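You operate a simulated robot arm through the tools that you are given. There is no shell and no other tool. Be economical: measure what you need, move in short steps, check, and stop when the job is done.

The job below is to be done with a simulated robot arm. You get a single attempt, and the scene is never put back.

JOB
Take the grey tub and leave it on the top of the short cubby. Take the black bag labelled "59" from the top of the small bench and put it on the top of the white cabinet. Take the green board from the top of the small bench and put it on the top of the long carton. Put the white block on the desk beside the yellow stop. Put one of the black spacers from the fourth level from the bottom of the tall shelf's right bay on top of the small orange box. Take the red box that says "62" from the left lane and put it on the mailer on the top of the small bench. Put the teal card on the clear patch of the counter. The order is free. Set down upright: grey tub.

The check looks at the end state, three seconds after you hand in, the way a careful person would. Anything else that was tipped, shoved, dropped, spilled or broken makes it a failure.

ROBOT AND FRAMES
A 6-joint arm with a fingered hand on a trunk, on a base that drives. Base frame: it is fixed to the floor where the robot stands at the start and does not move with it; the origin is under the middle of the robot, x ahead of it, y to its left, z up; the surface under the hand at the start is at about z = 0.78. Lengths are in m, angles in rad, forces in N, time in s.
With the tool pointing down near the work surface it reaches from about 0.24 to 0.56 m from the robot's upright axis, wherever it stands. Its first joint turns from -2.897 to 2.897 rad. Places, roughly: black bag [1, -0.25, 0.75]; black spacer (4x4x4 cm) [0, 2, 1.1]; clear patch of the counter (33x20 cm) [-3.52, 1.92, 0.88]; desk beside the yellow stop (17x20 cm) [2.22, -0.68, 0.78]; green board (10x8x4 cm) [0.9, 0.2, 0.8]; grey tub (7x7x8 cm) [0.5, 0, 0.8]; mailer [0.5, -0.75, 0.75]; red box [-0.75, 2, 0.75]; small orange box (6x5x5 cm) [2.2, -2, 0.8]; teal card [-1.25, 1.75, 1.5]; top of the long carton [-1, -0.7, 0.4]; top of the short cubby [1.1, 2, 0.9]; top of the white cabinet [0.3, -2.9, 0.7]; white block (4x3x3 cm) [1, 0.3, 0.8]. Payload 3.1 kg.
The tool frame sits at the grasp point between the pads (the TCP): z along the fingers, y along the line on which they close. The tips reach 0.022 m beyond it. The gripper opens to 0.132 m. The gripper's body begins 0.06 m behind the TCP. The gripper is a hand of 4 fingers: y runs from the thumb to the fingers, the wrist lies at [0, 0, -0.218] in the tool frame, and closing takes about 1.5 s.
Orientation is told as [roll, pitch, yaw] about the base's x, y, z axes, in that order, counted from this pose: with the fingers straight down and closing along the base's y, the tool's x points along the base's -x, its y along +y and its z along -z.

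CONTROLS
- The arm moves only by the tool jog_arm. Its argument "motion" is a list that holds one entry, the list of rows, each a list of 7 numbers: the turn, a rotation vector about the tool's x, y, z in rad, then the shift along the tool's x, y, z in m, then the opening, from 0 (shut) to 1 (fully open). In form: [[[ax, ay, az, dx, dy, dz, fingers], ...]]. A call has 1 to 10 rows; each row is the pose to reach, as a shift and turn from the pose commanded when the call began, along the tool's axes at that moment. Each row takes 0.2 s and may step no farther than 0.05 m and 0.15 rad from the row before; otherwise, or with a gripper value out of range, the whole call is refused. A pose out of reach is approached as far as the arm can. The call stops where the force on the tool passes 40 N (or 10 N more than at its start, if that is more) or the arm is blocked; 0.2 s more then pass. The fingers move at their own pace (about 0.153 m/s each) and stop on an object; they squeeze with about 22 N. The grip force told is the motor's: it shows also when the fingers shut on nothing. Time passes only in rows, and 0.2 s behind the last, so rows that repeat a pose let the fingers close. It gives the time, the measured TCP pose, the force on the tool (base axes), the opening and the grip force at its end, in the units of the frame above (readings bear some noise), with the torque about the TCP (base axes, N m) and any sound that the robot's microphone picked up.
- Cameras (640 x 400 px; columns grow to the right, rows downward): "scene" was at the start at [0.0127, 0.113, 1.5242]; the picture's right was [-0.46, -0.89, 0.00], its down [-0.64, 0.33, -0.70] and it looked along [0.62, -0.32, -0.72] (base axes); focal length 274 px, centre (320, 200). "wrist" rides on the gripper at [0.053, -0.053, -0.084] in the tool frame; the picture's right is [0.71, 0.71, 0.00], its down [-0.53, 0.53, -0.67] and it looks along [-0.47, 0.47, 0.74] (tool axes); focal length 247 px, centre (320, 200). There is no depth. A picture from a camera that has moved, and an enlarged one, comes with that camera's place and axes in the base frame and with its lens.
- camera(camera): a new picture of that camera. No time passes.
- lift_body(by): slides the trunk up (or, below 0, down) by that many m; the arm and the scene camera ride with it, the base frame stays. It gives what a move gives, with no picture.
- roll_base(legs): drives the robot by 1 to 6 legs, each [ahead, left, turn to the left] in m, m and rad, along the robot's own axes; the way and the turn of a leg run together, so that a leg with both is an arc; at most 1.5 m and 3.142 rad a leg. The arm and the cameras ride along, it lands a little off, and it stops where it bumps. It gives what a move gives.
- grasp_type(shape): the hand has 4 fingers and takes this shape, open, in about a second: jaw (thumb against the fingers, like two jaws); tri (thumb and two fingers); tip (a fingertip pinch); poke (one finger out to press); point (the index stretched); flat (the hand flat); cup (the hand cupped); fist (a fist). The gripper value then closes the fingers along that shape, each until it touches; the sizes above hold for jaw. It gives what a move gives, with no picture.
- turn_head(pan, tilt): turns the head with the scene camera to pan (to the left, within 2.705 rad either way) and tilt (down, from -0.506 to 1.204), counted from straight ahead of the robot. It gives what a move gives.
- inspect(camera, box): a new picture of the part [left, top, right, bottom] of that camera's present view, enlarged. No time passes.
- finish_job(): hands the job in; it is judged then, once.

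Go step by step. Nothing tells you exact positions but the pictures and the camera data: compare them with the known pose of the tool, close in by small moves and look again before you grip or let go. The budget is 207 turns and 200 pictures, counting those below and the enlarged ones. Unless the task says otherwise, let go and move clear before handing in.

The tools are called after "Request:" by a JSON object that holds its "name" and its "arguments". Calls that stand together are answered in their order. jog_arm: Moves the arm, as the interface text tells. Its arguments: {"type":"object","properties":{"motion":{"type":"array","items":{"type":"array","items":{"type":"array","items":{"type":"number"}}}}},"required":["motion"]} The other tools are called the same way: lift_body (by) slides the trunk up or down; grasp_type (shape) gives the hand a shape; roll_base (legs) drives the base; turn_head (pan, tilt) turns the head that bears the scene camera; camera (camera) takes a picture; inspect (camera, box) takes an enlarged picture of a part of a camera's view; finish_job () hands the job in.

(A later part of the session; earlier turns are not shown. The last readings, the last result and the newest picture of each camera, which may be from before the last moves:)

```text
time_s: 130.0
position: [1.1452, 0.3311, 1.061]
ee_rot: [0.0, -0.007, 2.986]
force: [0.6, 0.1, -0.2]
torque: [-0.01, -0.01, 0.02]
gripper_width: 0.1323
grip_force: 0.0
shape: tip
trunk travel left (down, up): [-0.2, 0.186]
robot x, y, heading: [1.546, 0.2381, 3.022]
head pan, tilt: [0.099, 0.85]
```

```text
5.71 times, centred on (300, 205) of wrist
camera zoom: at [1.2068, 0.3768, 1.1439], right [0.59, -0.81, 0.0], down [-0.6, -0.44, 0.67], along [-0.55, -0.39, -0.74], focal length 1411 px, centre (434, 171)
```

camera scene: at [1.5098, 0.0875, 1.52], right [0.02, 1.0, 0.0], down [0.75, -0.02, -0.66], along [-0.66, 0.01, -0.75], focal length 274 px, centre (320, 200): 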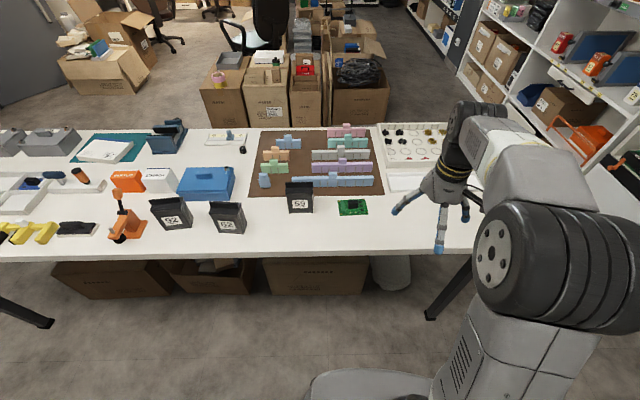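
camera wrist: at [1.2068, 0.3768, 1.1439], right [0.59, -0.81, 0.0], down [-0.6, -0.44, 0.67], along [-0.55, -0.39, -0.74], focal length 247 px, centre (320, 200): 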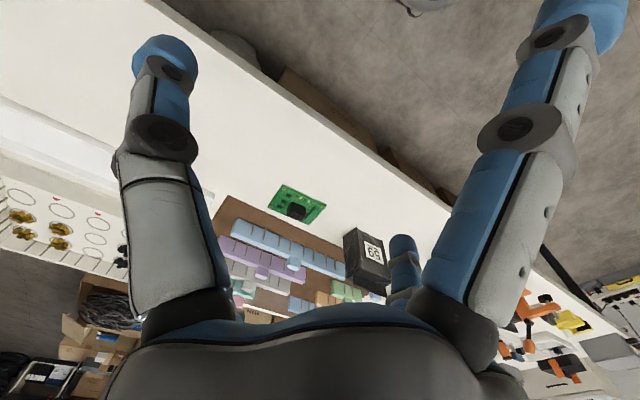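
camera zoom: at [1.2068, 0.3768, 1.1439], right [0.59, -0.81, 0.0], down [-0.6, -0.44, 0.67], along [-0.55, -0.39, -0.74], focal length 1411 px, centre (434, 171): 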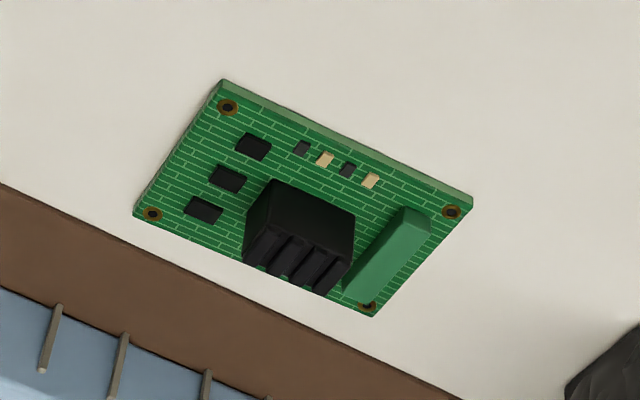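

The board lies flat with a black heatsink at about (0.892, 0.211); I'll pinch the heatsink along x to avoid the blue bar. Driving closer first.

Request:
{"name": "roll_base", "arguments": {"legs": [[0.14, 0, 0.08]]}}

Request:
{"name": "jog_arm", "arguments": {"motion": [[[0, 0, 0.14, 0, 0, 0, 1], [0, 0, 0.28, 0, 0, 0, 1], [0, 0, 0.42, 0, 0, 0, 1], [0, 0, 0.56, 0, 0, 0, 1], [0, 0, 0.7, 0, 0, 0, 1], [0, 0, 0.84, 0, 0, 0, 1], [0, 0, 0.98, 0, 0, 0, 1], [0, 0, 1.12, 0, 0, 0, 1], [0, 0, 1.26, 0, 0, 0, 1], [0, 0, 1.4, 0, 0, 0, 1]]]}}

```text
time_s: 131.3
position: [1.0006, 0.3122, 1.0614]
ee_rot: [-0.001, -0.008, 3.065]
force: [-0.1, 0.1, 0.1]
torque: [-0.01, -0.04, 0.02]
gripper_width: 0.132
grip_force: 0.0
shape: tip
trunk travel left (down, up): [-0.2, 0.186]
robot x, y, heading: [1.4058, 0.2451, 3.101]
head pan, tilt: [0.099, 0.85]
```

```text
time_s: 133.5
position: [0.9998, 0.3127, 1.062]
ee_rot: [0.01, -0.002, 1.659]
force: [-0.2, 0.6, 0.1]
torque: [-0.01, 0.02, 0.0]
gripper_width: 0.1317
grip_force: 0.1
shape: tip
trunk travel left (down, up): [-0.2, 0.186]
robot x, y, heading: [1.4105, 0.2512, 3.1]
head pan, tilt: [0.099, 0.85]
```

Request:
{"name": "jog_arm", "arguments": {"motion": [[[0, 0, 0.02, 0.03, 0.035, 0, 1], [0, 0, 0.05, 0.06, 0.07, 0, 1], [0, 0, 0.05, 0.092, 0.1, 0, 1], [0, 0, 0.05, 0.092, 0.1166, 0.03, 0.8], [0, 0, 0.05, 0.092, 0.1166, 0.08, 0.6], [0, 0, 0.05, 0.092, 0.1166, 0.13, 0.6], [0, 0, 0.05, 0.092, 0.1166, 0.17, 0.6]]]}}

Request:
{"name": "camera", "arguments": {"camera": "wrist"}}

Request:
{"name": "camera", "arguments": {"camera": "scene"}}

```text
time_s: 135.1
position: [0.8882, 0.2095, 0.8919]
ee_rot: [0.009, 0.001, 1.612]
force: [-0.3, 0.2, -1.3]
torque: [0.01, -0.01, 0.0]
gripper_width: 0.0796
grip_force: 0.1
shape: tip
trunk travel left (down, up): [-0.2, 0.186]
robot x, y, heading: [1.4089, 0.2492, 3.096]
head pan, tilt: [0.099, 0.85]
```

```text
124 pictures are left
camera wrist: at [0.9444, 0.1596, 0.9748], right [-0.68, -0.74, 0.01], down [-0.54, 0.5, 0.67], along [-0.5, 0.45, -0.74], focal length 247 px, centre (320, 200)
```

wrist: 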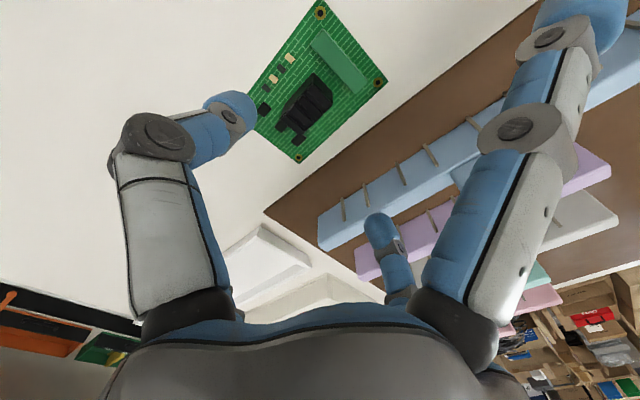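

```text
123 pictures are left
camera scene: at [1.3836, 0.0963, 1.52], right [-0.06, 1.0, 0.0], down [0.75, 0.04, -0.66], along [-0.66, -0.04, -0.75], focal length 274 px, centre (320, 200)
```

scene: 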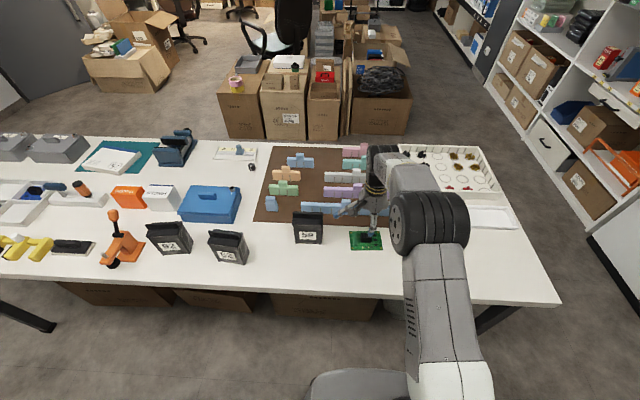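

Request:
{"name": "inspect", "arguments": {"camera": "wrist", "box": [240, 0, 400, 170]}}

Request:
{"name": "inspect", "arguments": {"camera": "scene", "box": [320, 180, 420, 260]}}

```text
2.35 times, centred on (320, 85) of wrist
camera zoom: at [0.9444, 0.1596, 0.9748], right [-0.68, -0.74, 0.01], down [-0.54, 0.5, 0.67], along [-0.5, 0.45, -0.74], focal length 581 px, centre (320, 471)
```

zoom: 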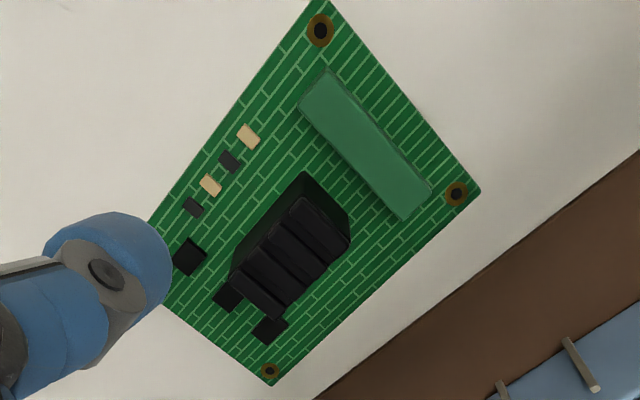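

```text
5.00 times, centred on (370, 220) of scene
camera zoom: at [1.3836, 0.0963, 1.52], right [-0.06, 1.0, 0.0], down [0.75, 0.04, -0.66], along [-0.66, -0.04, -0.75], focal length 1371 px, centre (70, 100)
```

zoom: 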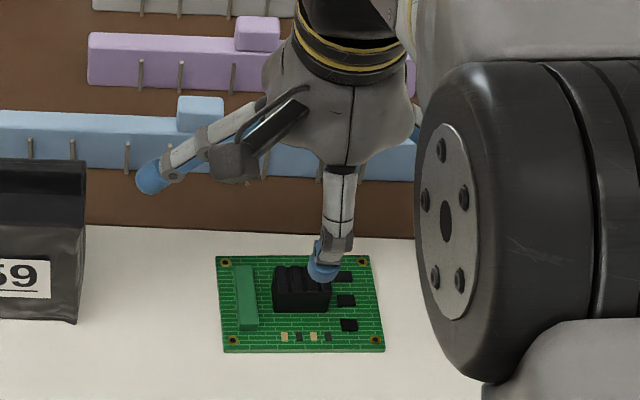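

Heatsink centre is about (0.8985, 0.209). Shift 1 cm toward me, descend and close.

Request:
{"name": "jog_arm", "arguments": {"motion": [[[0, 0, 0, 0, -0.01, 0.03, 0.6], [0, 0, 0, 0, -0.01, 0.06, 0.6], [0, 0, 0, 0, -0.01, 0.073, 0.6], [0, 0, 0, 0, -0.01, 0.073, 0.45], [0, 0, 0, 0, -0.01, 0.073, 0.35]]]}}

Request:
{"name": "camera", "arguments": {"camera": "wrist"}}

Request:
{"name": "inspect", "arguments": {"camera": "scene", "box": [320, 180, 420, 260]}}

```text
time_s: 136.3
position: [0.9019, 0.21, 0.8176]
ee_rot: [0.01, 0.0, 1.613]
force: [-0.2, -0.7, 0.5]
torque: [-0.01, -0.01, -0.03]
gripper_width: 0.0467
grip_force: 0.0
shape: tip
trunk travel left (down, up): [-0.2, 0.186]
robot x, y, heading: [1.4098, 0.2484, 3.101]
head pan, tilt: [0.099, 0.85]
```

```text
120 pictures are left
camera wrist: at [0.9587, 0.1589, 0.9005], right [-0.68, -0.74, 0.01], down [-0.54, 0.5, 0.67], along [-0.5, 0.45, -0.74], focal length 247 px, centre (320, 200)
```

wrist: 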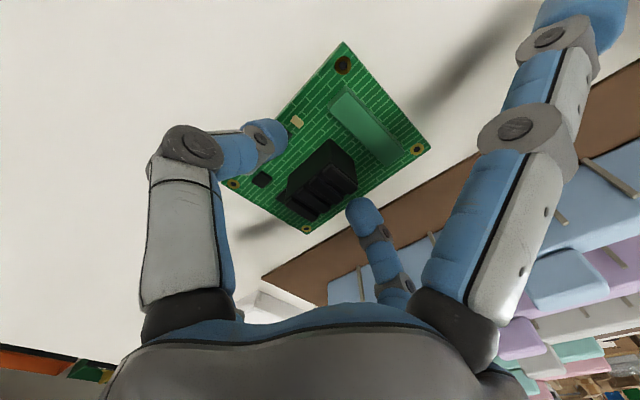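

```text
5.00 times, centred on (370, 220) of scene
camera zoom: at [1.3841, 0.0964, 1.52], right [-0.06, 1.0, 0.0], down [0.75, 0.04, -0.66], along [-0.66, -0.04, -0.75], focal length 1371 px, centre (70, 100)
```

zoom: 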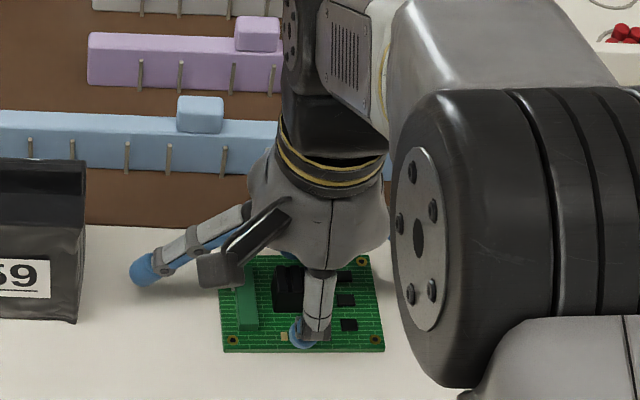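

Request:
{"name": "jog_arm", "arguments": {"motion": [[[0, 0, 0, 0, 0.003, 0, 0.3], [0, 0, 0, 0, 0.003, 0, 0.2], [0, 0, 0, 0, 0.003, 0, 0.1], [0, 0, 0, 0, 0.003, 0, 0], [0, 0, 0, 0, 0.003, 0, 0], [0, 0, 0, 0, 0.003, 0, 0], [0, 0, 0, 0, 0.003, 0, 0]]]}}

Request:
{"name": "camera", "arguments": {"camera": "wrist"}}

```text
time_s: 137.9
position: [0.8986, 0.2098, 0.8173]
ee_rot: [0.009, 0.0, 1.613]
force: [0.0, -0.1, -0.3]
torque: [-0.02, -0.02, 0.0]
gripper_width: 0.0145
grip_force: 22.3
shape: tip
trunk travel left (down, up): [-0.2, 0.186]
robot x, y, heading: [1.4084, 0.25, 3.097]
head pan, tilt: [0.099, 0.85]
```

```text
118 pictures are left
camera wrist: at [0.9554, 0.1591, 0.9005], right [-0.68, -0.74, 0.01], down [-0.54, 0.5, 0.67], along [-0.5, 0.45, -0.74], focal length 247 px, centre (320, 200)
```

wrist: 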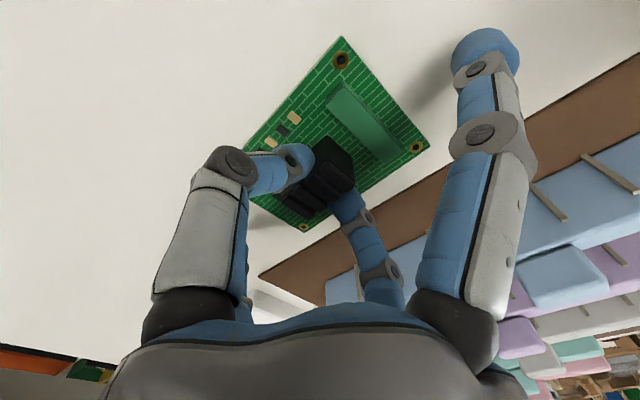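

Holding the heatsink. Lift and check.

Request:
{"name": "jog_arm", "arguments": {"motion": [[[0, 0, 0, 0, 0, -0.015, 0], [0, 0, 0, 0, 0, -0.04, 0], [0, 0, 0, 0, 0, -0.08, 0], [0, 0, 0, 0, -0.02, -0.12, 0], [0, 0, 0, 0, -0.05, -0.16, 0], [0, 0, 0, 0, -0.08, -0.2, 0], [0, 0, 0, 0, -0.1, -0.24, 0]]]}}

Request:
{"name": "camera", "arguments": {"camera": "wrist"}}

```text
time_s: 139.5
position: [1.0005, 0.2186, 1.0604]
ee_rot: [0.009, 0.0, 1.613]
force: [1.0, 0.3, -0.7]
torque: [0.04, -0.01, -0.03]
gripper_width: 0.0145
grip_force: 22.0
shape: tip
trunk travel left (down, up): [-0.2, 0.186]
robot x, y, heading: [1.4107, 0.2496, 3.099]
head pan, tilt: [0.099, 0.85]
```

```text
117 pictures are left
camera wrist: at [1.0555, 0.1694, 1.1435], right [-0.68, -0.74, 0.01], down [-0.54, 0.5, 0.67], along [-0.5, 0.45, -0.74], focal length 247 px, centre (320, 200)
```

wrist: 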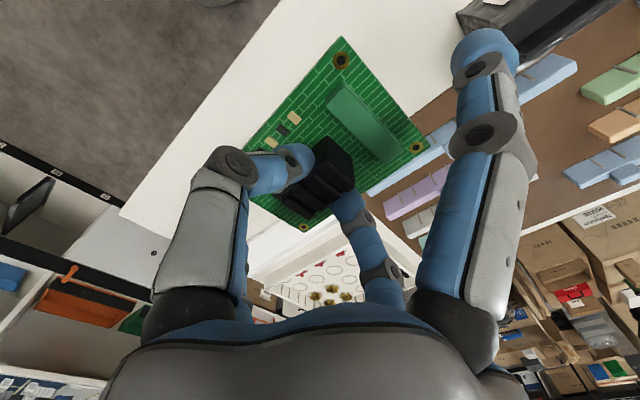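

The board is held firmly. I drive around the bench's end to the long carton at about (−1.0, −0.7).

Request:
{"name": "roll_base", "arguments": {"legs": [[-0.14, 0, 0], [0, -0.92, 0.04], [1.5, 0, 0], [0.1, 0, 0], [0, 1.5, 0], [0, 0.3, 0]]}}

Request:
{"name": "turn_head", "arguments": {"pan": 0.1, "tilt": 0.9}}

Request:
{"name": "camera", "arguments": {"camera": "scene"}}

Request:
{"name": "camera", "arguments": {"camera": "wrist"}}

```text
time_s: 161.6
position: [-0.3277, -0.7544, 1.0603]
ee_rot: [0.008, -0.002, 1.723]
force: [0.4, 0.8, -1.4]
torque: [0.01, 0.04, 0.01]
gripper_width: 0.0146
grip_force: 22.5
shape: tip
trunk travel left (down, up): [-0.2, 0.186]
robot x, y, heading: [0.0772, -0.6793, -3.077]
head pan, tilt: [0.099, 0.85]
```

```text
time_s: 162.3
position: [-0.3269, -0.7534, 1.0604]
ee_rot: [0.007, 0.0, 1.721]
force: [0.6, -0.4, -1.3]
torque: [0.02, 0.02, -0.01]
gripper_width: 0.0147
grip_force: 22.0
shape: tip
trunk travel left (down, up): [-0.2, 0.186]
robot x, y, heading: [0.0767, -0.6798, -3.079]
head pan, tilt: [0.099, 0.901]
```

```text
116 pictures are left
camera scene: at [0.0717, -0.8324, 1.5162], right [-0.16, 0.99, 0.0], down [0.77, 0.13, -0.62], along [-0.61, -0.1, -0.78], focal length 274 px, centre (320, 200)
```

scene: 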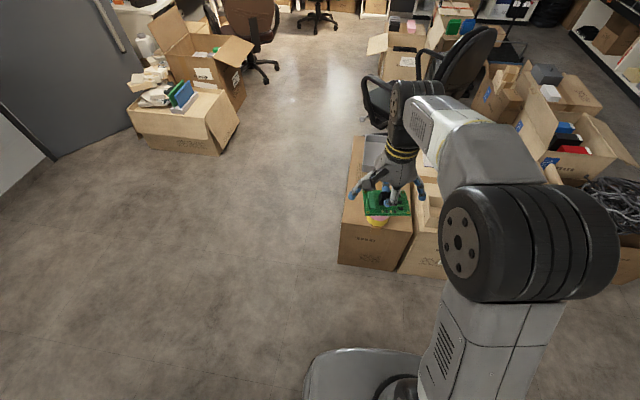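

```text
115 pictures are left
camera wrist: at [-0.2668, -0.7962, 1.1429], right [-0.59, -0.81, 0.01], down [-0.59, 0.44, 0.67], along [-0.54, 0.4, -0.74], focal length 247 px, centre (320, 200)
```

wrist: 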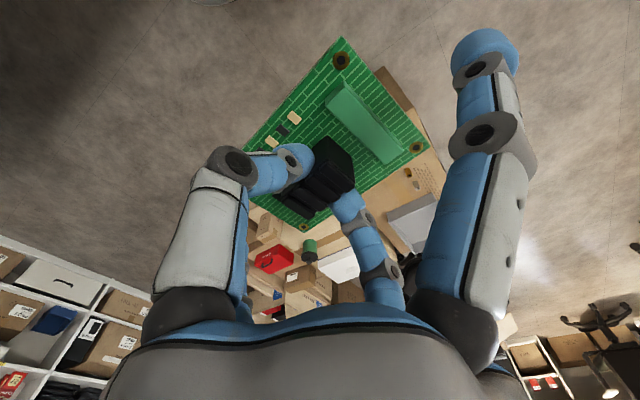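

Request:
{"name": "roll_base", "arguments": {"legs": [[0, 0, -0.064], [0.38, 0, 0]]}}

Request:
{"name": "turn_head", "arguments": {"pan": 0.15, "tilt": 1.0}}

Request:
{"name": "camera", "arguments": {"camera": "scene"}}

Request:
{"name": "camera", "arguments": {"camera": "wrist"}}

```text
time_s: 165.0
position: [-0.6938, -0.7231, 1.0591]
ee_rot: [0.007, 0.0, 1.653]
force: [-0.3, -0.2, -1.4]
torque: [0.01, -0.01, -0.01]
gripper_width: 0.0145
grip_force: 21.8
shape: tip
trunk travel left (down, up): [-0.2, 0.186]
robot x, y, heading: [-0.2873, -0.6751, 3.133]
head pan, tilt: [0.099, 0.901]
```

```text
time_s: 165.7
position: [-0.6925, -0.7232, 1.0604]
ee_rot: [0.009, 0.0, 1.652]
force: [0.5, -0.6, -0.9]
torque: [-0.01, 0.0, 0.02]
gripper_width: 0.0146
grip_force: 21.9
shape: tip
trunk travel left (down, up): [-0.2, 0.186]
robot x, y, heading: [-0.2834, -0.6771, 3.139]
head pan, tilt: [0.15, 1.0]
```

```text
114 pictures are left
camera scene: at [-0.2943, -0.8339, 1.5089], right [-0.14, 0.99, 0.0], down [0.83, 0.12, -0.54], along [-0.53, -0.08, -0.84], focal length 274 px, centre (320, 200)
```

scene: 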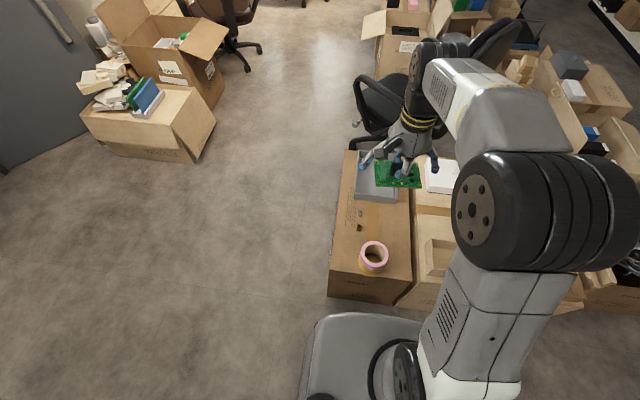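

```text
113 pictures are left
camera wrist: at [-0.6356, -0.7713, 1.143], right [-0.65, -0.76, 0.01], down [-0.56, 0.48, 0.67], along [-0.52, 0.43, -0.74], focal length 247 px, centre (320, 200)
```

wrist: 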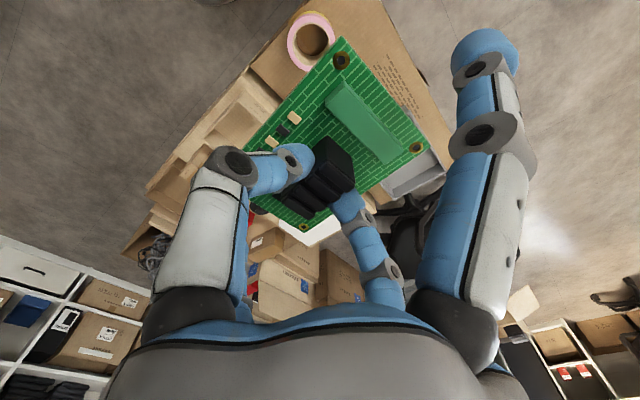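

Request:
{"name": "inspect", "arguments": {"camera": "scene", "box": [310, 130, 450, 310]}}

```text
2.22 times, centred on (380, 220) of scene
camera zoom: at [-0.2943, -0.8339, 1.5089], right [-0.14, 0.99, 0.0], down [0.83, 0.12, -0.54], along [-0.53, -0.08, -0.84], focal length 609 px, centre (187, 156)
```

zoom: 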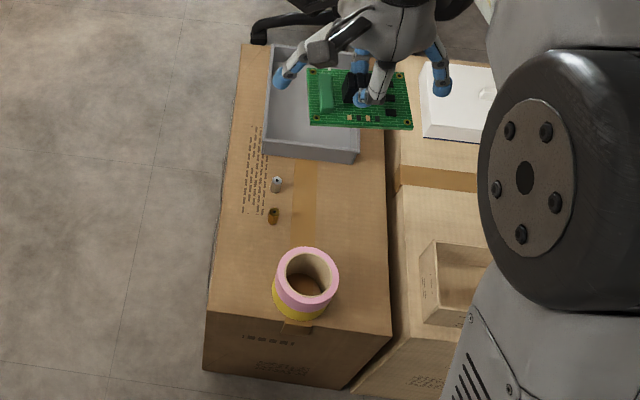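

Free spot on the carton: about (−0.885, −0.61). I edge forward 10 cm, lower the trunk, and move over it.

Request:
{"name": "roll_base", "arguments": {"legs": [[0.1, 0, 0]]}}

Request:
{"name": "lift_body", "arguments": {"by": -0.2}}

```text
time_s: 167.0
position: [-0.7807, -0.7224, 1.06]
ee_rot: [0.008, -0.002, 1.652]
force: [1.1, 0.2, -0.5]
torque: [-0.01, 0.03, -0.01]
gripper_width: 0.0145
grip_force: 21.6
shape: tip
trunk travel left (down, up): [-0.2, 0.186]
robot x, y, heading: [-0.3758, -0.6752, 3.141]
head pan, tilt: [0.15, 1.0]
stopped in leg 1: the robot was blocked; the commanded pose is now the measured one
```

```text
time_s: 169.1
position: [-0.7814, -0.7232, 0.8607]
ee_rot: [0.007, 0.0, 1.651]
force: [0.8, -0.5, -0.4]
torque: [-0.02, 0.0, 0.04]
gripper_width: 0.0145
grip_force: 22.2
shape: tip
trunk travel left (down, up): [0.0, 0.386]
robot x, y, heading: [-0.3758, -0.6798, 3.136]
head pan, tilt: [0.15, 1.0]
```

It bumped at the carton edge. I back off 3 cm and check nothing shifted.

Request:
{"name": "roll_base", "arguments": {"legs": [[-0.03, 0, 0]]}}

Request:
{"name": "camera", "arguments": {"camera": "scene"}}

Request:
{"name": "inspect", "arguments": {"camera": "scene", "box": [310, 130, 450, 340]}}

```text
time_s: 170.0
position: [-0.7526, -0.7224, 0.8604]
ee_rot: [0.007, 0.001, 1.65]
force: [-0.2, -0.1, -0.4]
torque: [0.0, 0.0, 0.03]
gripper_width: 0.0145
grip_force: 22.2
shape: tip
trunk travel left (down, up): [0.0, 0.386]
robot x, y, heading: [-0.3461, -0.678, 3.137]
head pan, tilt: [0.15, 1.0]
```

```text
111 pictures are left
camera scene: at [-0.3527, -0.8337, 1.3095], right [-0.14, 0.99, 0.0], down [0.83, 0.12, -0.54], along [-0.54, -0.08, -0.84], focal length 274 px, centre (320, 200)
```

scene: 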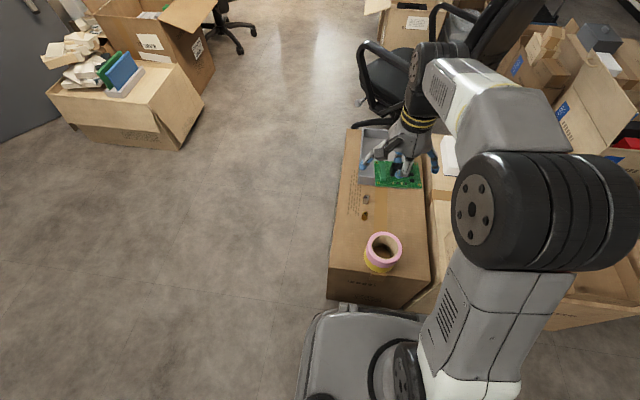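

```text
1.90 times, centred on (380, 235) of scene
camera zoom: at [-0.3527, -0.8337, 1.3095], right [-0.14, 0.99, 0.0], down [0.83, 0.12, -0.54], along [-0.54, -0.08, -0.84], focal length 522 px, centre (206, 133)
```

zoom: 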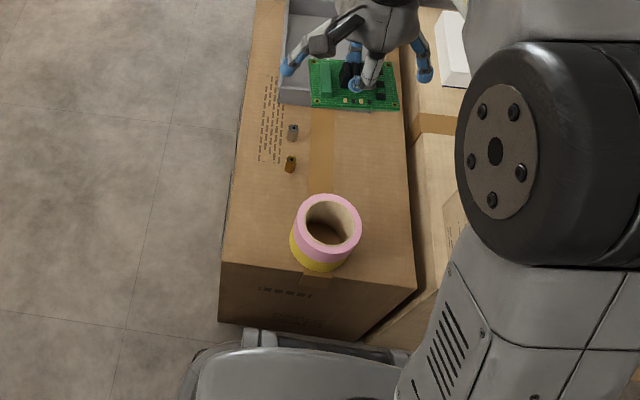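

Nothing moved. Moving over the spot and descending.

Request:
{"name": "jog_arm", "arguments": {"motion": [[[0, 0, 0, -0.03, 0.03, 0.0, 0], [0, 0, 0, -0.06, 0.055, 0.0, 0], [0, 0, 0, -0.095, 0.08, 0.0, 0], [0, 0, 0, -0.126, 0.107, 0.0, 0], [0, 0, 0, -0.126, 0.107, 0.05, 0], [0, 0, 0, -0.126, 0.107, 0.1, 0], [0, 0, 0, -0.126, 0.107, 0.15, 0], [0, 0, 0, -0.126, 0.107, 0.2, 0], [0, 0, 0, -0.126, 0.107, 0.25, 0], [0, 0, 0, -0.126, 0.107, 0.3, 0]]]}}

Request:
{"name": "camera", "arguments": {"camera": "wrist"}}

Request:
{"name": "inspect", "arguments": {"camera": "scene", "box": [310, 130, 450, 340]}}

```text
time_s: 172.2
position: [-0.8727, -0.6067, 0.5605]
ee_rot: [0.005, -0.001, 1.651]
force: [0.4, 0.1, -1.4]
torque: [0.0, -0.03, 0.0]
gripper_width: 0.0142
grip_force: 21.8
shape: tip
trunk travel left (down, up): [0.0, 0.386]
robot x, y, heading: [-0.3425, -0.677, 3.134]
head pan, tilt: [0.15, 1.0]
```

```text
109 pictures are left
camera wrist: at [-0.815, -0.6536, 0.643], right [-0.65, -0.76, 0.0], down [-0.56, 0.48, 0.67], along [-0.51, 0.43, -0.74], focal length 247 px, centre (320, 200)
```

wrist: 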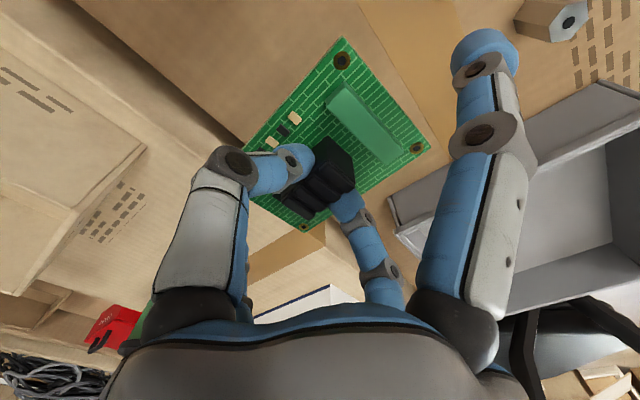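

```text
1.90 times, centred on (380, 235) of scene
camera zoom: at [-0.3539, -0.8336, 1.3095], right [-0.14, 0.99, 0.0], down [0.83, 0.12, -0.54], along [-0.53, -0.08, -0.84], focal length 522 px, centre (206, 133)
```

zoom: 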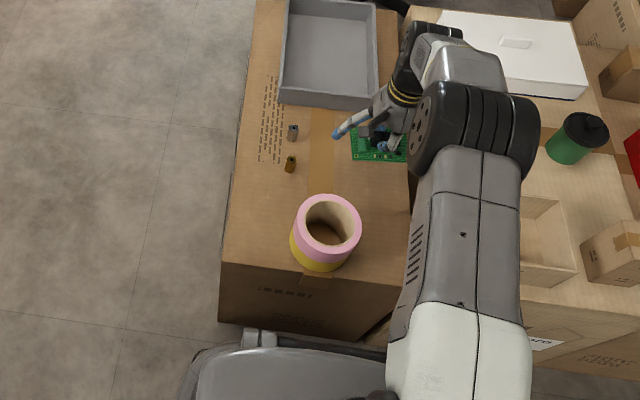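

Request:
{"name": "jog_arm", "arguments": {"motion": [[[0, 0, 0, 0.01, 0, 0.04, 0], [0, 0, 0, 0.01, 0, 0.08, 0], [0, 0, 0, 0.01, 0, 0.1, 0], [0, 0, 0, 0.01, 0, 0.105, 0], [0, 0, 0, 0.01, 0, 0.11, 0]]]}}

Request:
{"name": "camera", "arguments": {"camera": "wrist"}}

```text
time_s: 173.0
position: [-0.8732, -0.6156, 0.4716]
ee_rot: [0.022, -0.004, 1.65]
force: [11.1, -1.8, 31.1]
torque: [0.01, -0.45, 0.0]
gripper_width: 0.0196
grip_force: 22.5
shape: tip
trunk travel left (down, up): [0.0, 0.386]
robot x, y, heading: [-0.3476, -0.6741, 3.137]
head pan, tilt: [0.15, 1.0]
stopped in row 4: the force on the tool passed its limit at 48 N (the readings are from after the stop); the commanded pose is now the measured one
```

```text
107 pictures are left
camera wrist: at [-0.8159, -0.6635, 0.5523], right [-0.65, -0.76, 0.01], down [-0.55, 0.48, 0.68], along [-0.53, 0.43, -0.73], focal length 247 px, centre (320, 200)
```

wrist: 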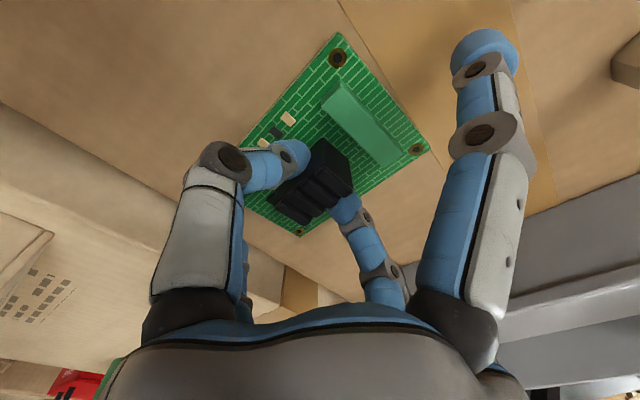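

Contact. Ease and release.

Request:
{"name": "jog_arm", "arguments": {"motion": [[[0, 0, 0, 0, 0, -0.003, 0.05], [0, 0, 0, 0, 0, -0.004, 0.2], [0, 0, 0, 0, 0, -0.006, 0.35], [0, 0, 0, 0, 0, -0.01, 0.45], [0, 0, 0, 0, 0, -0.01, 0.5]]]}}

Request:
{"name": "camera", "arguments": {"camera": "wrist"}}

```text
time_s: 174.2
position: [-0.8758, -0.6152, 0.4757]
ee_rot: [0.017, -0.004, 1.65]
force: [0.2, 0.2, 0.7]
torque: [-0.02, 0.02, -0.03]
gripper_width: 0.0654
grip_force: 0.1
shape: tip
trunk travel left (down, up): [0.0, 0.386]
robot x, y, heading: [-0.3446, -0.6795, 3.134]
head pan, tilt: [0.15, 1.0]
```

```text
106 pictures are left
camera wrist: at [-0.8166, -0.6633, 0.5577], right [-0.65, -0.76, 0.01], down [-0.55, 0.48, 0.68], along [-0.52, 0.43, -0.73], focal length 247 px, centre (320, 200)
```

wrist: 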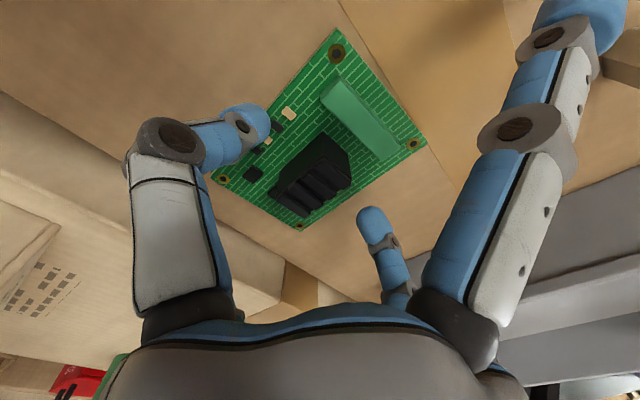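

The board sits on the carton. I rise, retract, raise the trunk, and drive to the tall shelf.

Request:
{"name": "jog_arm", "arguments": {"motion": [[[0, 0, 0, 0, 0, -0.03, 0.5], [0, 0, 0, 0, 0, -0.08, 0.6], [0, 0, 0, 0, 0, -0.13, 0.8], [0, 0, 0, 0, 0, -0.18, 1], [0, 0, 0, 0, 0, -0.23, 1], [0, 0, 0, 0, 0, -0.28, 1], [0, 0, 0, 0.02, -0.04, -0.31, 1], [0, 0, 0, 0.04, -0.08, -0.34, 1], [0, 0, 0, 0.06, -0.12, -0.36, 1]]]}}

Request:
{"name": "inspect", "arguments": {"camera": "scene", "box": [310, 130, 450, 340]}}

Request:
{"name": "lift_body", "arguments": {"by": 0.2}}

Request:
{"name": "roll_base", "arguments": {"legs": [[-0.3, 0, 0], [0, -1.5, 0], [0, -0.33, 0], [0, 0, -1.564], [0, 0.55, 0]]}}

Request:
{"name": "turn_head", "arguments": {"pan": 0.35, "tilt": 0.5}}

Request:
{"name": "camera", "arguments": {"camera": "scene"}}

```text
refused: row 7 steps farther than a row can; nothing moved
```

```text
1.90 times, centred on (380, 235) of scene
camera zoom: at [-0.3535, -0.8337, 1.3095], right [-0.14, 0.99, 0.0], down [0.83, 0.12, -0.54], along [-0.53, -0.08, -0.84], focal length 522 px, centre (206, 133)
```

zoom: 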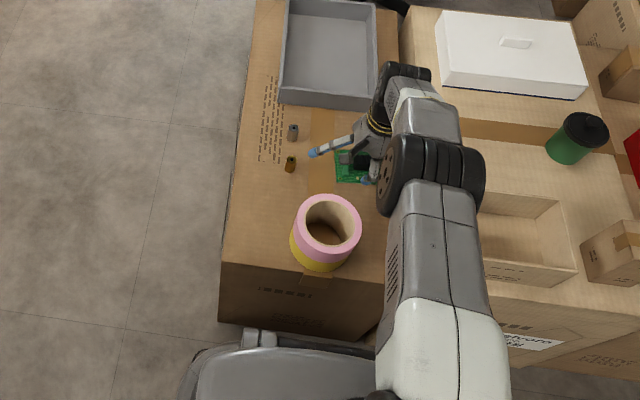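

```text
time_s: 176.4
position: [-0.8752, -0.6159, 0.6757]
ee_rot: [0.017, -0.005, 1.649]
force: [0.7, 0.9, 0.2]
torque: [0.0, 0.01, 0.02]
gripper_width: 0.0657
grip_force: 0.0
shape: tip
trunk travel left (down, up): [-0.2, 0.186]
robot x, y, heading: [-0.3472, -0.6753, 3.138]
head pan, tilt: [0.15, 1.0]
```

```text
time_s: 193.9
position: [-0.4822, 1.6956, 0.6758]
ee_rot: [0.017, -0.004, 0.029]
force: [-0.8, -0.5, 0.6]
torque: [0.0, -0.02, 0.01]
gripper_width: 0.0655
grip_force: 0.0
shape: tip
trunk travel left (down, up): [-0.2, 0.186]
robot x, y, heading: [-0.5691, 1.1672, 1.517]
head pan, tilt: [0.15, 1.0]
```

```text
time_s: 194.8
position: [-0.4834, 1.6945, 0.6764]
ee_rot: [0.02, -0.003, 0.029]
force: [-0.8, -0.3, 0.1]
torque: [-0.03, -0.04, 0.0]
gripper_width: 0.0656
grip_force: 0.0
shape: tip
trunk travel left (down, up): [-0.2, 0.186]
robot x, y, heading: [-0.5727, 1.1687, 1.515]
head pan, tilt: [0.351, 0.499]
```

```text
104 pictures are left
camera scene: at [-0.7499, 1.2072, 1.5499], right [0.96, 0.29, 0.0], down [0.14, -0.46, -0.88], along [-0.25, 0.84, -0.48], focal length 274 px, centre (320, 200)
```

scene: 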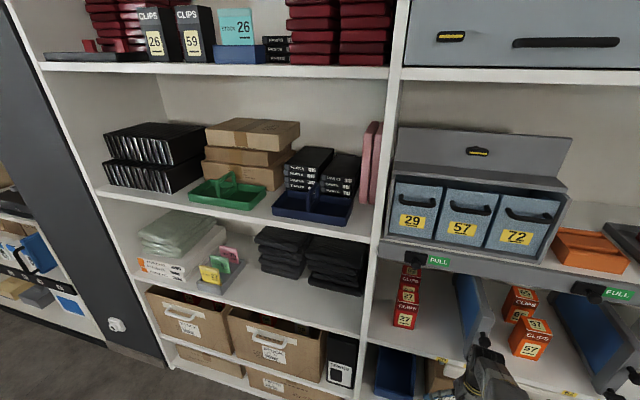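

The lift jog was refused, so the hand stayed low during the drive; forces were nil and nothing blocked. I retract now and check the cartons behind.

Request:
{"name": "jog_arm", "arguments": {"motion": [[[0, 0, 0, 0, -0.04, 0, 0.6], [0, 0, 0, 0, -0.08, 0, 0.8], [0, 0, 0, 0, -0.12, -0.02, 1], [0, 0, 0, 0, -0.14, -0.06, 1], [0, 0, 0, 0, -0.14, -0.11, 1], [0, 0, 0, 0, -0.14, -0.16, 1], [0, 0, 0, 0, -0.14, -0.21, 1], [0, 0, 0, 0, -0.14, -0.26, 1], [0, 0, 0, 0, -0.14, -0.3, 1]]]}}

Request:
{"name": "turn_head", "arguments": {"pan": 2.5, "tilt": 0.7}}

Request:
{"name": "camera", "arguments": {"camera": "scene"}}

```text
time_s: 196.8
position: [-0.484, 1.549, 0.9739]
ee_rot: [0.019, -0.002, 0.028]
force: [0.5, 0.6, -0.7]
torque: [0.01, 0.01, 0.02]
gripper_width: 0.1318
grip_force: 0.1
shape: tip
trunk travel left (down, up): [-0.2, 0.186]
robot x, y, heading: [-0.5736, 1.1697, 1.513]
head pan, tilt: [0.351, 0.499]
```

```text
time_s: 198.8
position: [-0.4845, 1.5507, 0.9732]
ee_rot: [0.018, -0.005, 0.027]
force: [0.3, -0.4, -0.6]
torque: [0.0, 0.0, 0.0]
gripper_width: 0.1319
grip_force: 0.0
shape: tip
trunk travel left (down, up): [-0.2, 0.186]
robot x, y, heading: [-0.5766, 1.1657, 1.505]
head pan, tilt: [2.499, 0.7]
```

```text
103 pictures are left
camera scene: at [-0.7785, 1.0551, 1.5323], right [-0.76, 0.65, 0.0], down [0.42, 0.49, -0.77], along [-0.49, -0.58, -0.64], focal length 274 px, centre (320, 200)
```

scene: 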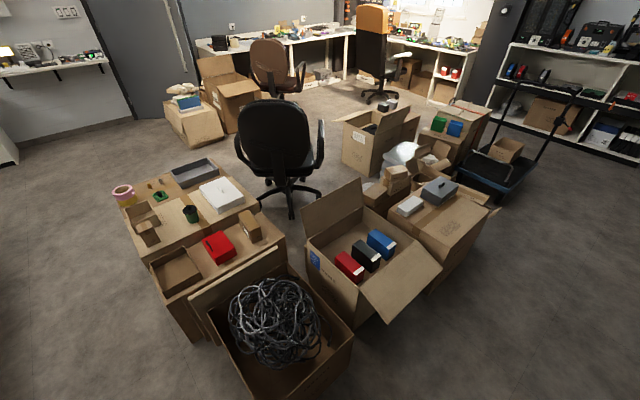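

All intact. Now a close look at the left lane.

Request:
{"name": "turn_head", "arguments": {"pan": 0.15, "tilt": 0.6}}

Request:
{"name": "inspect", "arguments": {"camera": "scene", "box": [240, 150, 440, 290]}}

Request:
{"name": "camera", "arguments": {"camera": "wrist"}}

```text
time_s: 201.0
position: [-0.4838, 1.5485, 0.9731]
ee_rot: [0.016, -0.003, 0.028]
force: [0.4, -0.1, -0.4]
torque: [0.01, 0.01, 0.0]
gripper_width: 0.1318
grip_force: 0.1
shape: tip
trunk travel left (down, up): [-0.2, 0.186]
robot x, y, heading: [-0.5709, 1.1656, 1.512]
head pan, tilt: [0.15, 0.6]
```

```text
2.86 times, centred on (340, 220) of scene
camera zoom: at [-0.7318, 1.208, 1.5409], right [1.0, 0.09, 0.0], down [0.05, -0.56, -0.83], along [-0.08, 0.82, -0.56], focal length 783 px, centre (263, 143)
```

zoom: 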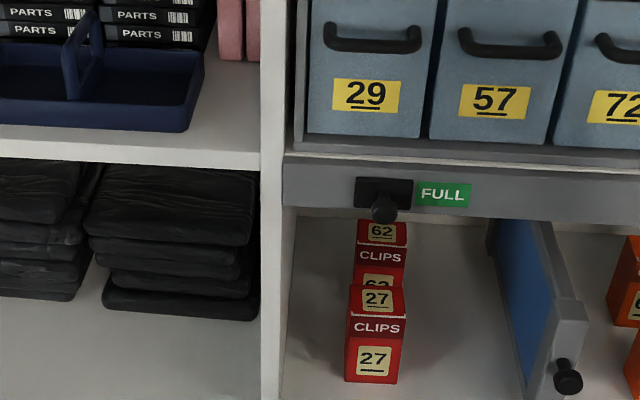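

```text
101 pictures are left
camera wrist: at [-0.5368, 1.4944, 1.055], right [-0.73, 0.69, 0.01], down [0.51, 0.53, 0.68], along [0.46, 0.5, -0.73], focal length 247 px, centre (320, 200)
```

wrist: 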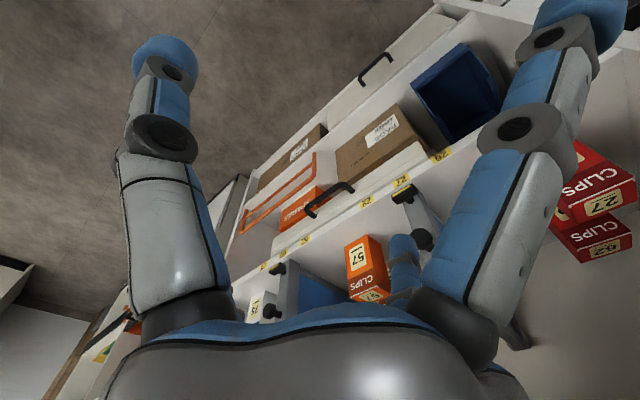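

Box 62 stands behind box 27 (about 12 cm further back). I need a slim hand shape for this; let me see what "tri" looks like.

Request:
{"name": "grasp_type", "arguments": {"shape": "tri"}}

Request:
{"name": "camera", "arguments": {"camera": "wrist"}}

Request:
{"name": "camera", "arguments": {"camera": "scene"}}

```text
time_s: 201.9
position: [-0.4839, 1.5505, 0.9727]
ee_rot: [0.018, -0.004, 0.028]
force: [0.6, 0.5, -0.5]
torque: [-0.03, 0.02, -0.02]
gripper_width: 0.1316
grip_force: 0.0
shape: tri
trunk travel left (down, up): [-0.2, 0.186]
robot x, y, heading: [-0.5728, 1.1676, 1.514]
head pan, tilt: [0.15, 0.6]
```

```text
100 pictures are left
camera wrist: at [-0.5368, 1.4944, 1.055], right [-0.73, 0.69, 0.01], down [0.51, 0.53, 0.68], along [0.46, 0.5, -0.73], focal length 247 px, centre (320, 200)
```

wrist: 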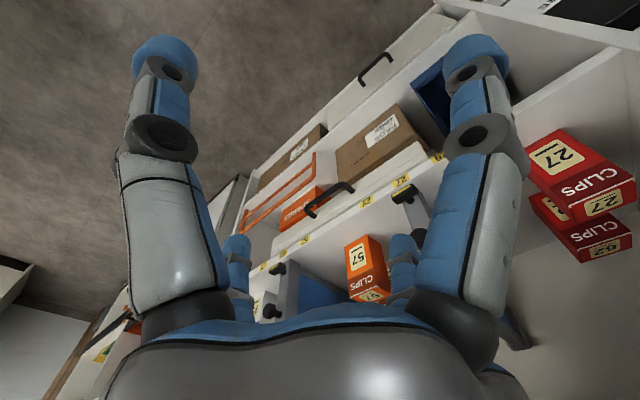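

```text
99 pictures are left
camera scene: at [-0.7318, 1.208, 1.5409], right [1.0, 0.09, 0.0], down [0.05, -0.56, -0.83], along [-0.08, 0.82, -0.56], focal length 274 px, centre (320, 200)
```

scene: 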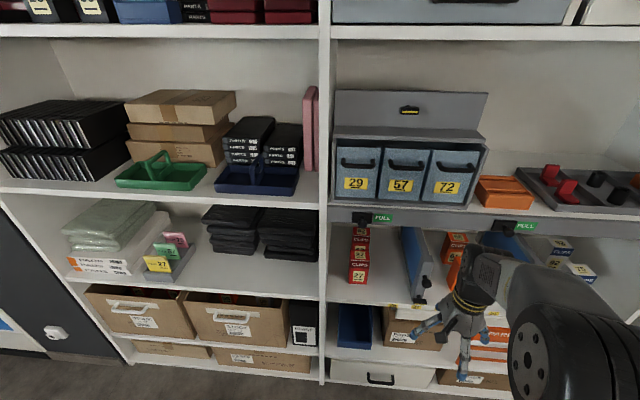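

Plan: enter horizontally under the rail above box 27, pitch the hand down behind it and pinch 62. First I back into free space and turn the hand horizontal.

Request:
{"name": "roll_base", "arguments": {"legs": [[0, -0.35, 0.06], [-0.25, 0, 0]]}}

Request:
{"name": "grasp_type", "arguments": {"shape": "tip"}}

Request:
{"name": "jog_arm", "arguments": {"motion": [[[-0.08, -0.08, -0.08, 0, 0.03, 0, 0.5], [-0.16, -0.16, -0.16, 0, 0.06, 0, 0], [-0.24, -0.24, -0.24, 0, 0.09, 0, 0], [-0.32, -0.32, -0.32, 0, 0.12, 0, 0], [-0.4, -0.4, -0.4, 0, 0.15, 0, 0], [-0.48, -0.48, -0.48, 0, 0.15, 0, 0], [-0.56, -0.56, -0.56, 0, 0.15, 0, 0], [-0.64, -0.64, -0.64, 0, 0.15, 0, 0], [-0.72, -0.72, -0.72, 0, 0.15, 0, 0], [-0.8, -0.8, -0.8, 0, 0.15, 0, 0]]]}}

```text
time_s: 205.6
position: [-0.1571, 1.2952, 0.974]
ee_rot: [0.018, -0.003, 0.096]
force: [0.1, -0.4, 0.3]
torque: [0.03, -0.01, 0.01]
gripper_width: 0.1321
grip_force: 0.2
shape: tri
trunk travel left (down, up): [-0.2, 0.186]
robot x, y, heading: [-0.2207, 0.9093, 1.587]
head pan, tilt: [0.15, 0.6]
```

```text
time_s: 206.5
position: [-0.1577, 1.2964, 0.9731]
ee_rot: [0.019, -0.003, 0.097]
force: [0.2, -0.1, 0.7]
torque: [-0.01, 0.02, 0.0]
gripper_width: 0.1318
grip_force: 0.0
shape: tip
trunk travel left (down, up): [-0.2, 0.186]
robot x, y, heading: [-0.2216, 0.9101, 1.58]
head pan, tilt: [0.15, 0.6]
```

```text
time_s: 208.7
position: [-0.1728, 1.446, 0.9753]
ee_rot: [0.603, -1.009, 0.649]
force: [-0.2, -0.5, 0.3]
torque: [-0.03, -0.02, 0.01]
gripper_width: 0.0
grip_force: 21.6
shape: tip
trunk travel left (down, up): [-0.2, 0.186]
robot x, y, heading: [-0.2201, 0.9112, 1.582]
head pan, tilt: [0.15, 0.6]
```

Request:
{"name": "jog_arm", "arguments": {"motion": [[[-0.08, -0.08, -0.08, 0, 0, 0, 0], [-0.16, -0.16, -0.16, 0, 0, 0, 0], [-0.24, -0.24, -0.24, 0, 0, 0, 0], [-0.32, -0.32, -0.32, 0, 0, 0, 0], [-0.409, -0.409, -0.409, 0, 0, 0, 0]]]}}

Request:
{"name": "lift_body", "arguments": {"by": -0.2}}

Request:
{"name": "camera", "arguments": {"camera": "wrist"}}

Request:
{"name": "turn_head", "arguments": {"pan": 0.3, "tilt": 0.4}}

Request:
{"name": "camera", "arguments": {"camera": "scene"}}

```text
refused: row 5 steps farther than a row can; nothing moved
```

```text
time_s: 210.9
position: [-0.1727, 1.4454, 0.777]
ee_rot: [0.6, -1.009, 0.649]
force: [-0.6, -0.1, 0.0]
torque: [-0.03, -0.02, 0.01]
gripper_width: 0.0004
grip_force: 21.9
shape: tip
trunk travel left (down, up): [0.0, 0.386]
robot x, y, heading: [-0.2215, 0.9116, 1.586]
head pan, tilt: [0.15, 0.6]
```

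```text
98 pictures are left
camera wrist: at [-0.1669, 1.3365, 0.7526], right [-0.92, 0.03, -0.39], down [-0.38, -0.22, 0.9], along [-0.06, 0.97, 0.21], focal length 247 px, centre (320, 200)
```

wrist: 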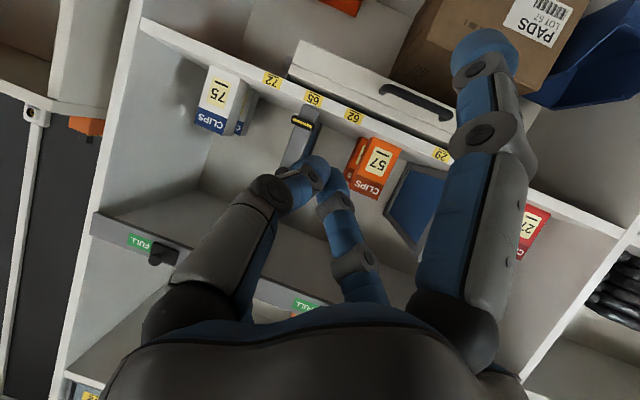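

```text
time_s: 211.6
position: [-0.1727, 1.4451, 0.7772]
ee_rot: [0.6, -1.009, 0.653]
force: [0.1, 0.0, -0.6]
torque: [0.01, 0.01, -0.04]
gripper_width: 0.0001
grip_force: 21.9
shape: tip
trunk travel left (down, up): [0.0, 0.386]
robot x, y, heading: [-0.2203, 0.9065, 1.583]
head pan, tilt: [0.3, 0.4]
```

```text
97 pictures are left
camera scene: at [-0.3955, 0.9392, 1.3597], right [0.95, 0.31, 0.0], down [0.12, -0.37, -0.92], along [-0.28, 0.88, -0.39], focal length 274 px, centre (320, 200)
```

scene: 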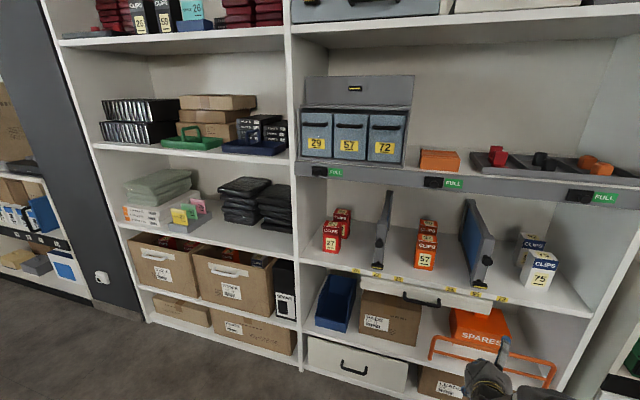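

Request:
{"name": "jog_arm", "arguments": {"motion": [[[-0.07, -0.07, -0.07, 0, 0, 0, 0], [-0.14, -0.14, -0.14, 0, 0, 0, 0], [-0.21, -0.21, -0.21, 0, 0, 0, 0], [-0.28, -0.28, -0.28, 0, 0, 0, 0], [-0.35, -0.35, -0.35, 0, 0, 0, 0], [-0.409, -0.409, -0.409, 0, 0, 0, 0]]]}}

Request:
{"name": "camera", "arguments": {"camera": "wrist"}}

```text
time_s: 213.0
position: [-0.3087, 1.4261, 0.7815]
ee_rot: [-2.956, -1.554, -1.739]
force: [-0.1, -0.5, -0.2]
torque: [-0.02, 0.01, 0.03]
gripper_width: 0.0
grip_force: 21.9
shape: tip
out of reach, approached as far as the arm can: row 1, 2, 3, 4, 5, 6
trunk travel left (down, up): [0.0, 0.386]
robot x, y, heading: [-0.2176, 0.9064, 1.586]
head pan, tilt: [0.3, 0.4]
```

```text
96 pictures are left
camera wrist: at [-0.2552, 1.3455, 0.7277], right [-0.7, 0.0, -0.71], down [-0.52, -0.68, 0.51], along [-0.48, 0.73, 0.48], focal length 247 px, centre (320, 200)
```

wrist: 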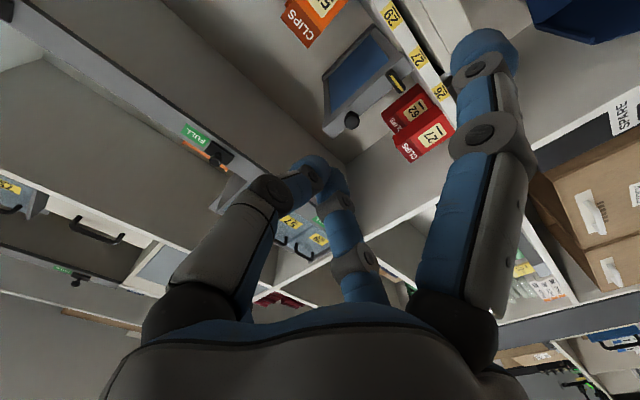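

Orientation reached (horizontal). Now raise the hand to z≈0.94.

Request:
{"name": "jog_arm", "arguments": {"motion": [[[0, 0, 0, -0.04, 0, 0, 0], [0, 0, 0, -0.08, 0, 0, 0], [0, 0, 0, -0.12, 0, 0, 0], [0, 0, 0, -0.16, 0, 0, 0]]]}}

Request:
{"name": "turn_head", "arguments": {"pan": 0.3, "tilt": 0.6}}

Request:
{"name": "camera", "arguments": {"camera": "scene"}}

```text
time_s: 214.0
position: [-0.3133, 1.423, 0.9395]
ee_rot: [-3.03, -1.556, -1.667]
force: [-0.9, -0.2, 0.4]
torque: [-0.02, -0.02, 0.0]
gripper_width: 0.0
grip_force: 22.3
shape: tip
trunk travel left (down, up): [0.0, 0.386]
robot x, y, heading: [-0.2182, 0.9083, 1.585]
head pan, tilt: [0.3, 0.4]
```

```text
time_s: 214.7
position: [-0.3125, 1.4243, 0.9384]
ee_rot: [-3.027, -1.555, -1.671]
force: [0.7, -0.6, -0.1]
torque: [0.04, -0.03, 0.02]
gripper_width: 0.0
grip_force: 22.1
shape: tip
trunk travel left (down, up): [0.0, 0.386]
robot x, y, heading: [-0.2223, 0.9077, 1.578]
head pan, tilt: [0.3, 0.6]
```

```text
95 pictures are left
camera scene: at [-0.3943, 0.9351, 1.3415], right [0.95, 0.31, 0.0], down [0.17, -0.54, -0.83], along [-0.25, 0.79, -0.56], focal length 274 px, centre (320, 200)
```

scene: 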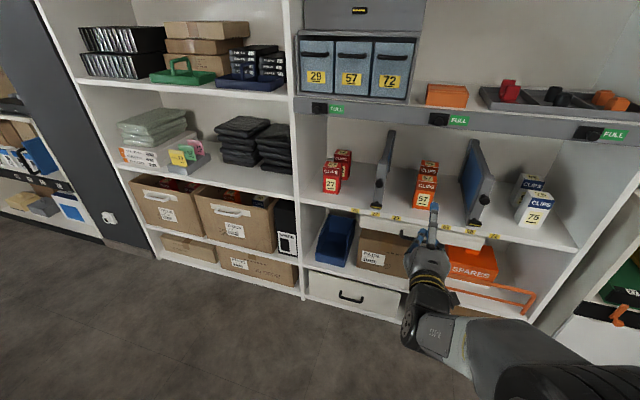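

Request:
{"name": "roll_base", "arguments": {"legs": [[0.22, 0, 0], [0, 0.34, 0]]}}

Request:
{"name": "turn_head", "arguments": {"pan": 0.1, "tilt": 0.6}}

Request:
{"name": "camera", "arguments": {"camera": "scene"}}

Request:
{"name": "camera", "arguments": {"camera": "wrist"}}

```text
time_s: 218.3
position: [-0.6623, 1.6404, 0.9406]
ee_rot: [-3.008, -1.556, -1.685]
force: [-1.2, -0.1, -0.1]
torque: [-0.01, -0.02, 0.03]
gripper_width: 0.0002
grip_force: 21.9
shape: tip
trunk travel left (down, up): [0.0, 0.386]
robot x, y, heading: [-0.5668, 1.1253, 1.59]
head pan, tilt: [0.3, 0.6]
```

```text
time_s: 219.0
position: [-0.6626, 1.6395, 0.9389]
ee_rot: [-3.028, -1.554, -1.663]
force: [0.5, 0.3, -0.2]
torque: [0.0, -0.01, 0.01]
gripper_width: 0.0001
grip_force: 21.5
shape: tip
trunk travel left (down, up): [0.0, 0.386]
robot x, y, heading: [-0.5702, 1.1307, 1.585]
head pan, tilt: [0.099, 0.6]
```

```text
94 pictures are left
camera scene: at [-0.7243, 1.1551, 1.3415], right [0.99, 0.12, 0.0], down [0.07, -0.56, -0.83], along [-0.1, 0.82, -0.56], focal length 274 px, centre (320, 200)
```

scene: 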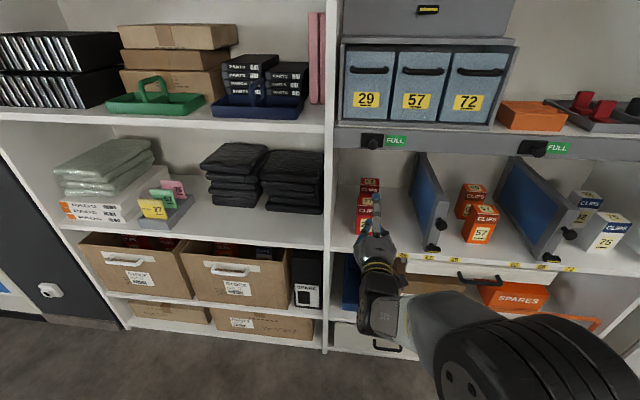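

```text
93 pictures are left
camera wrist: at [-0.6082, 1.5587, 0.8843], right [-0.71, 0.0, -0.71], down [-0.51, -0.69, 0.52], along [-0.49, 0.73, 0.48], focal length 247 px, centre (320, 200)
```

wrist: 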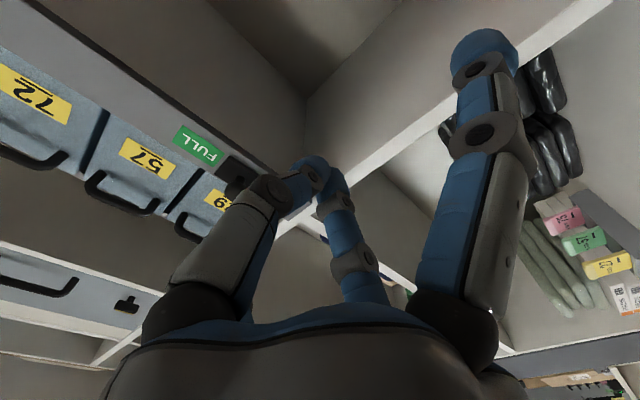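

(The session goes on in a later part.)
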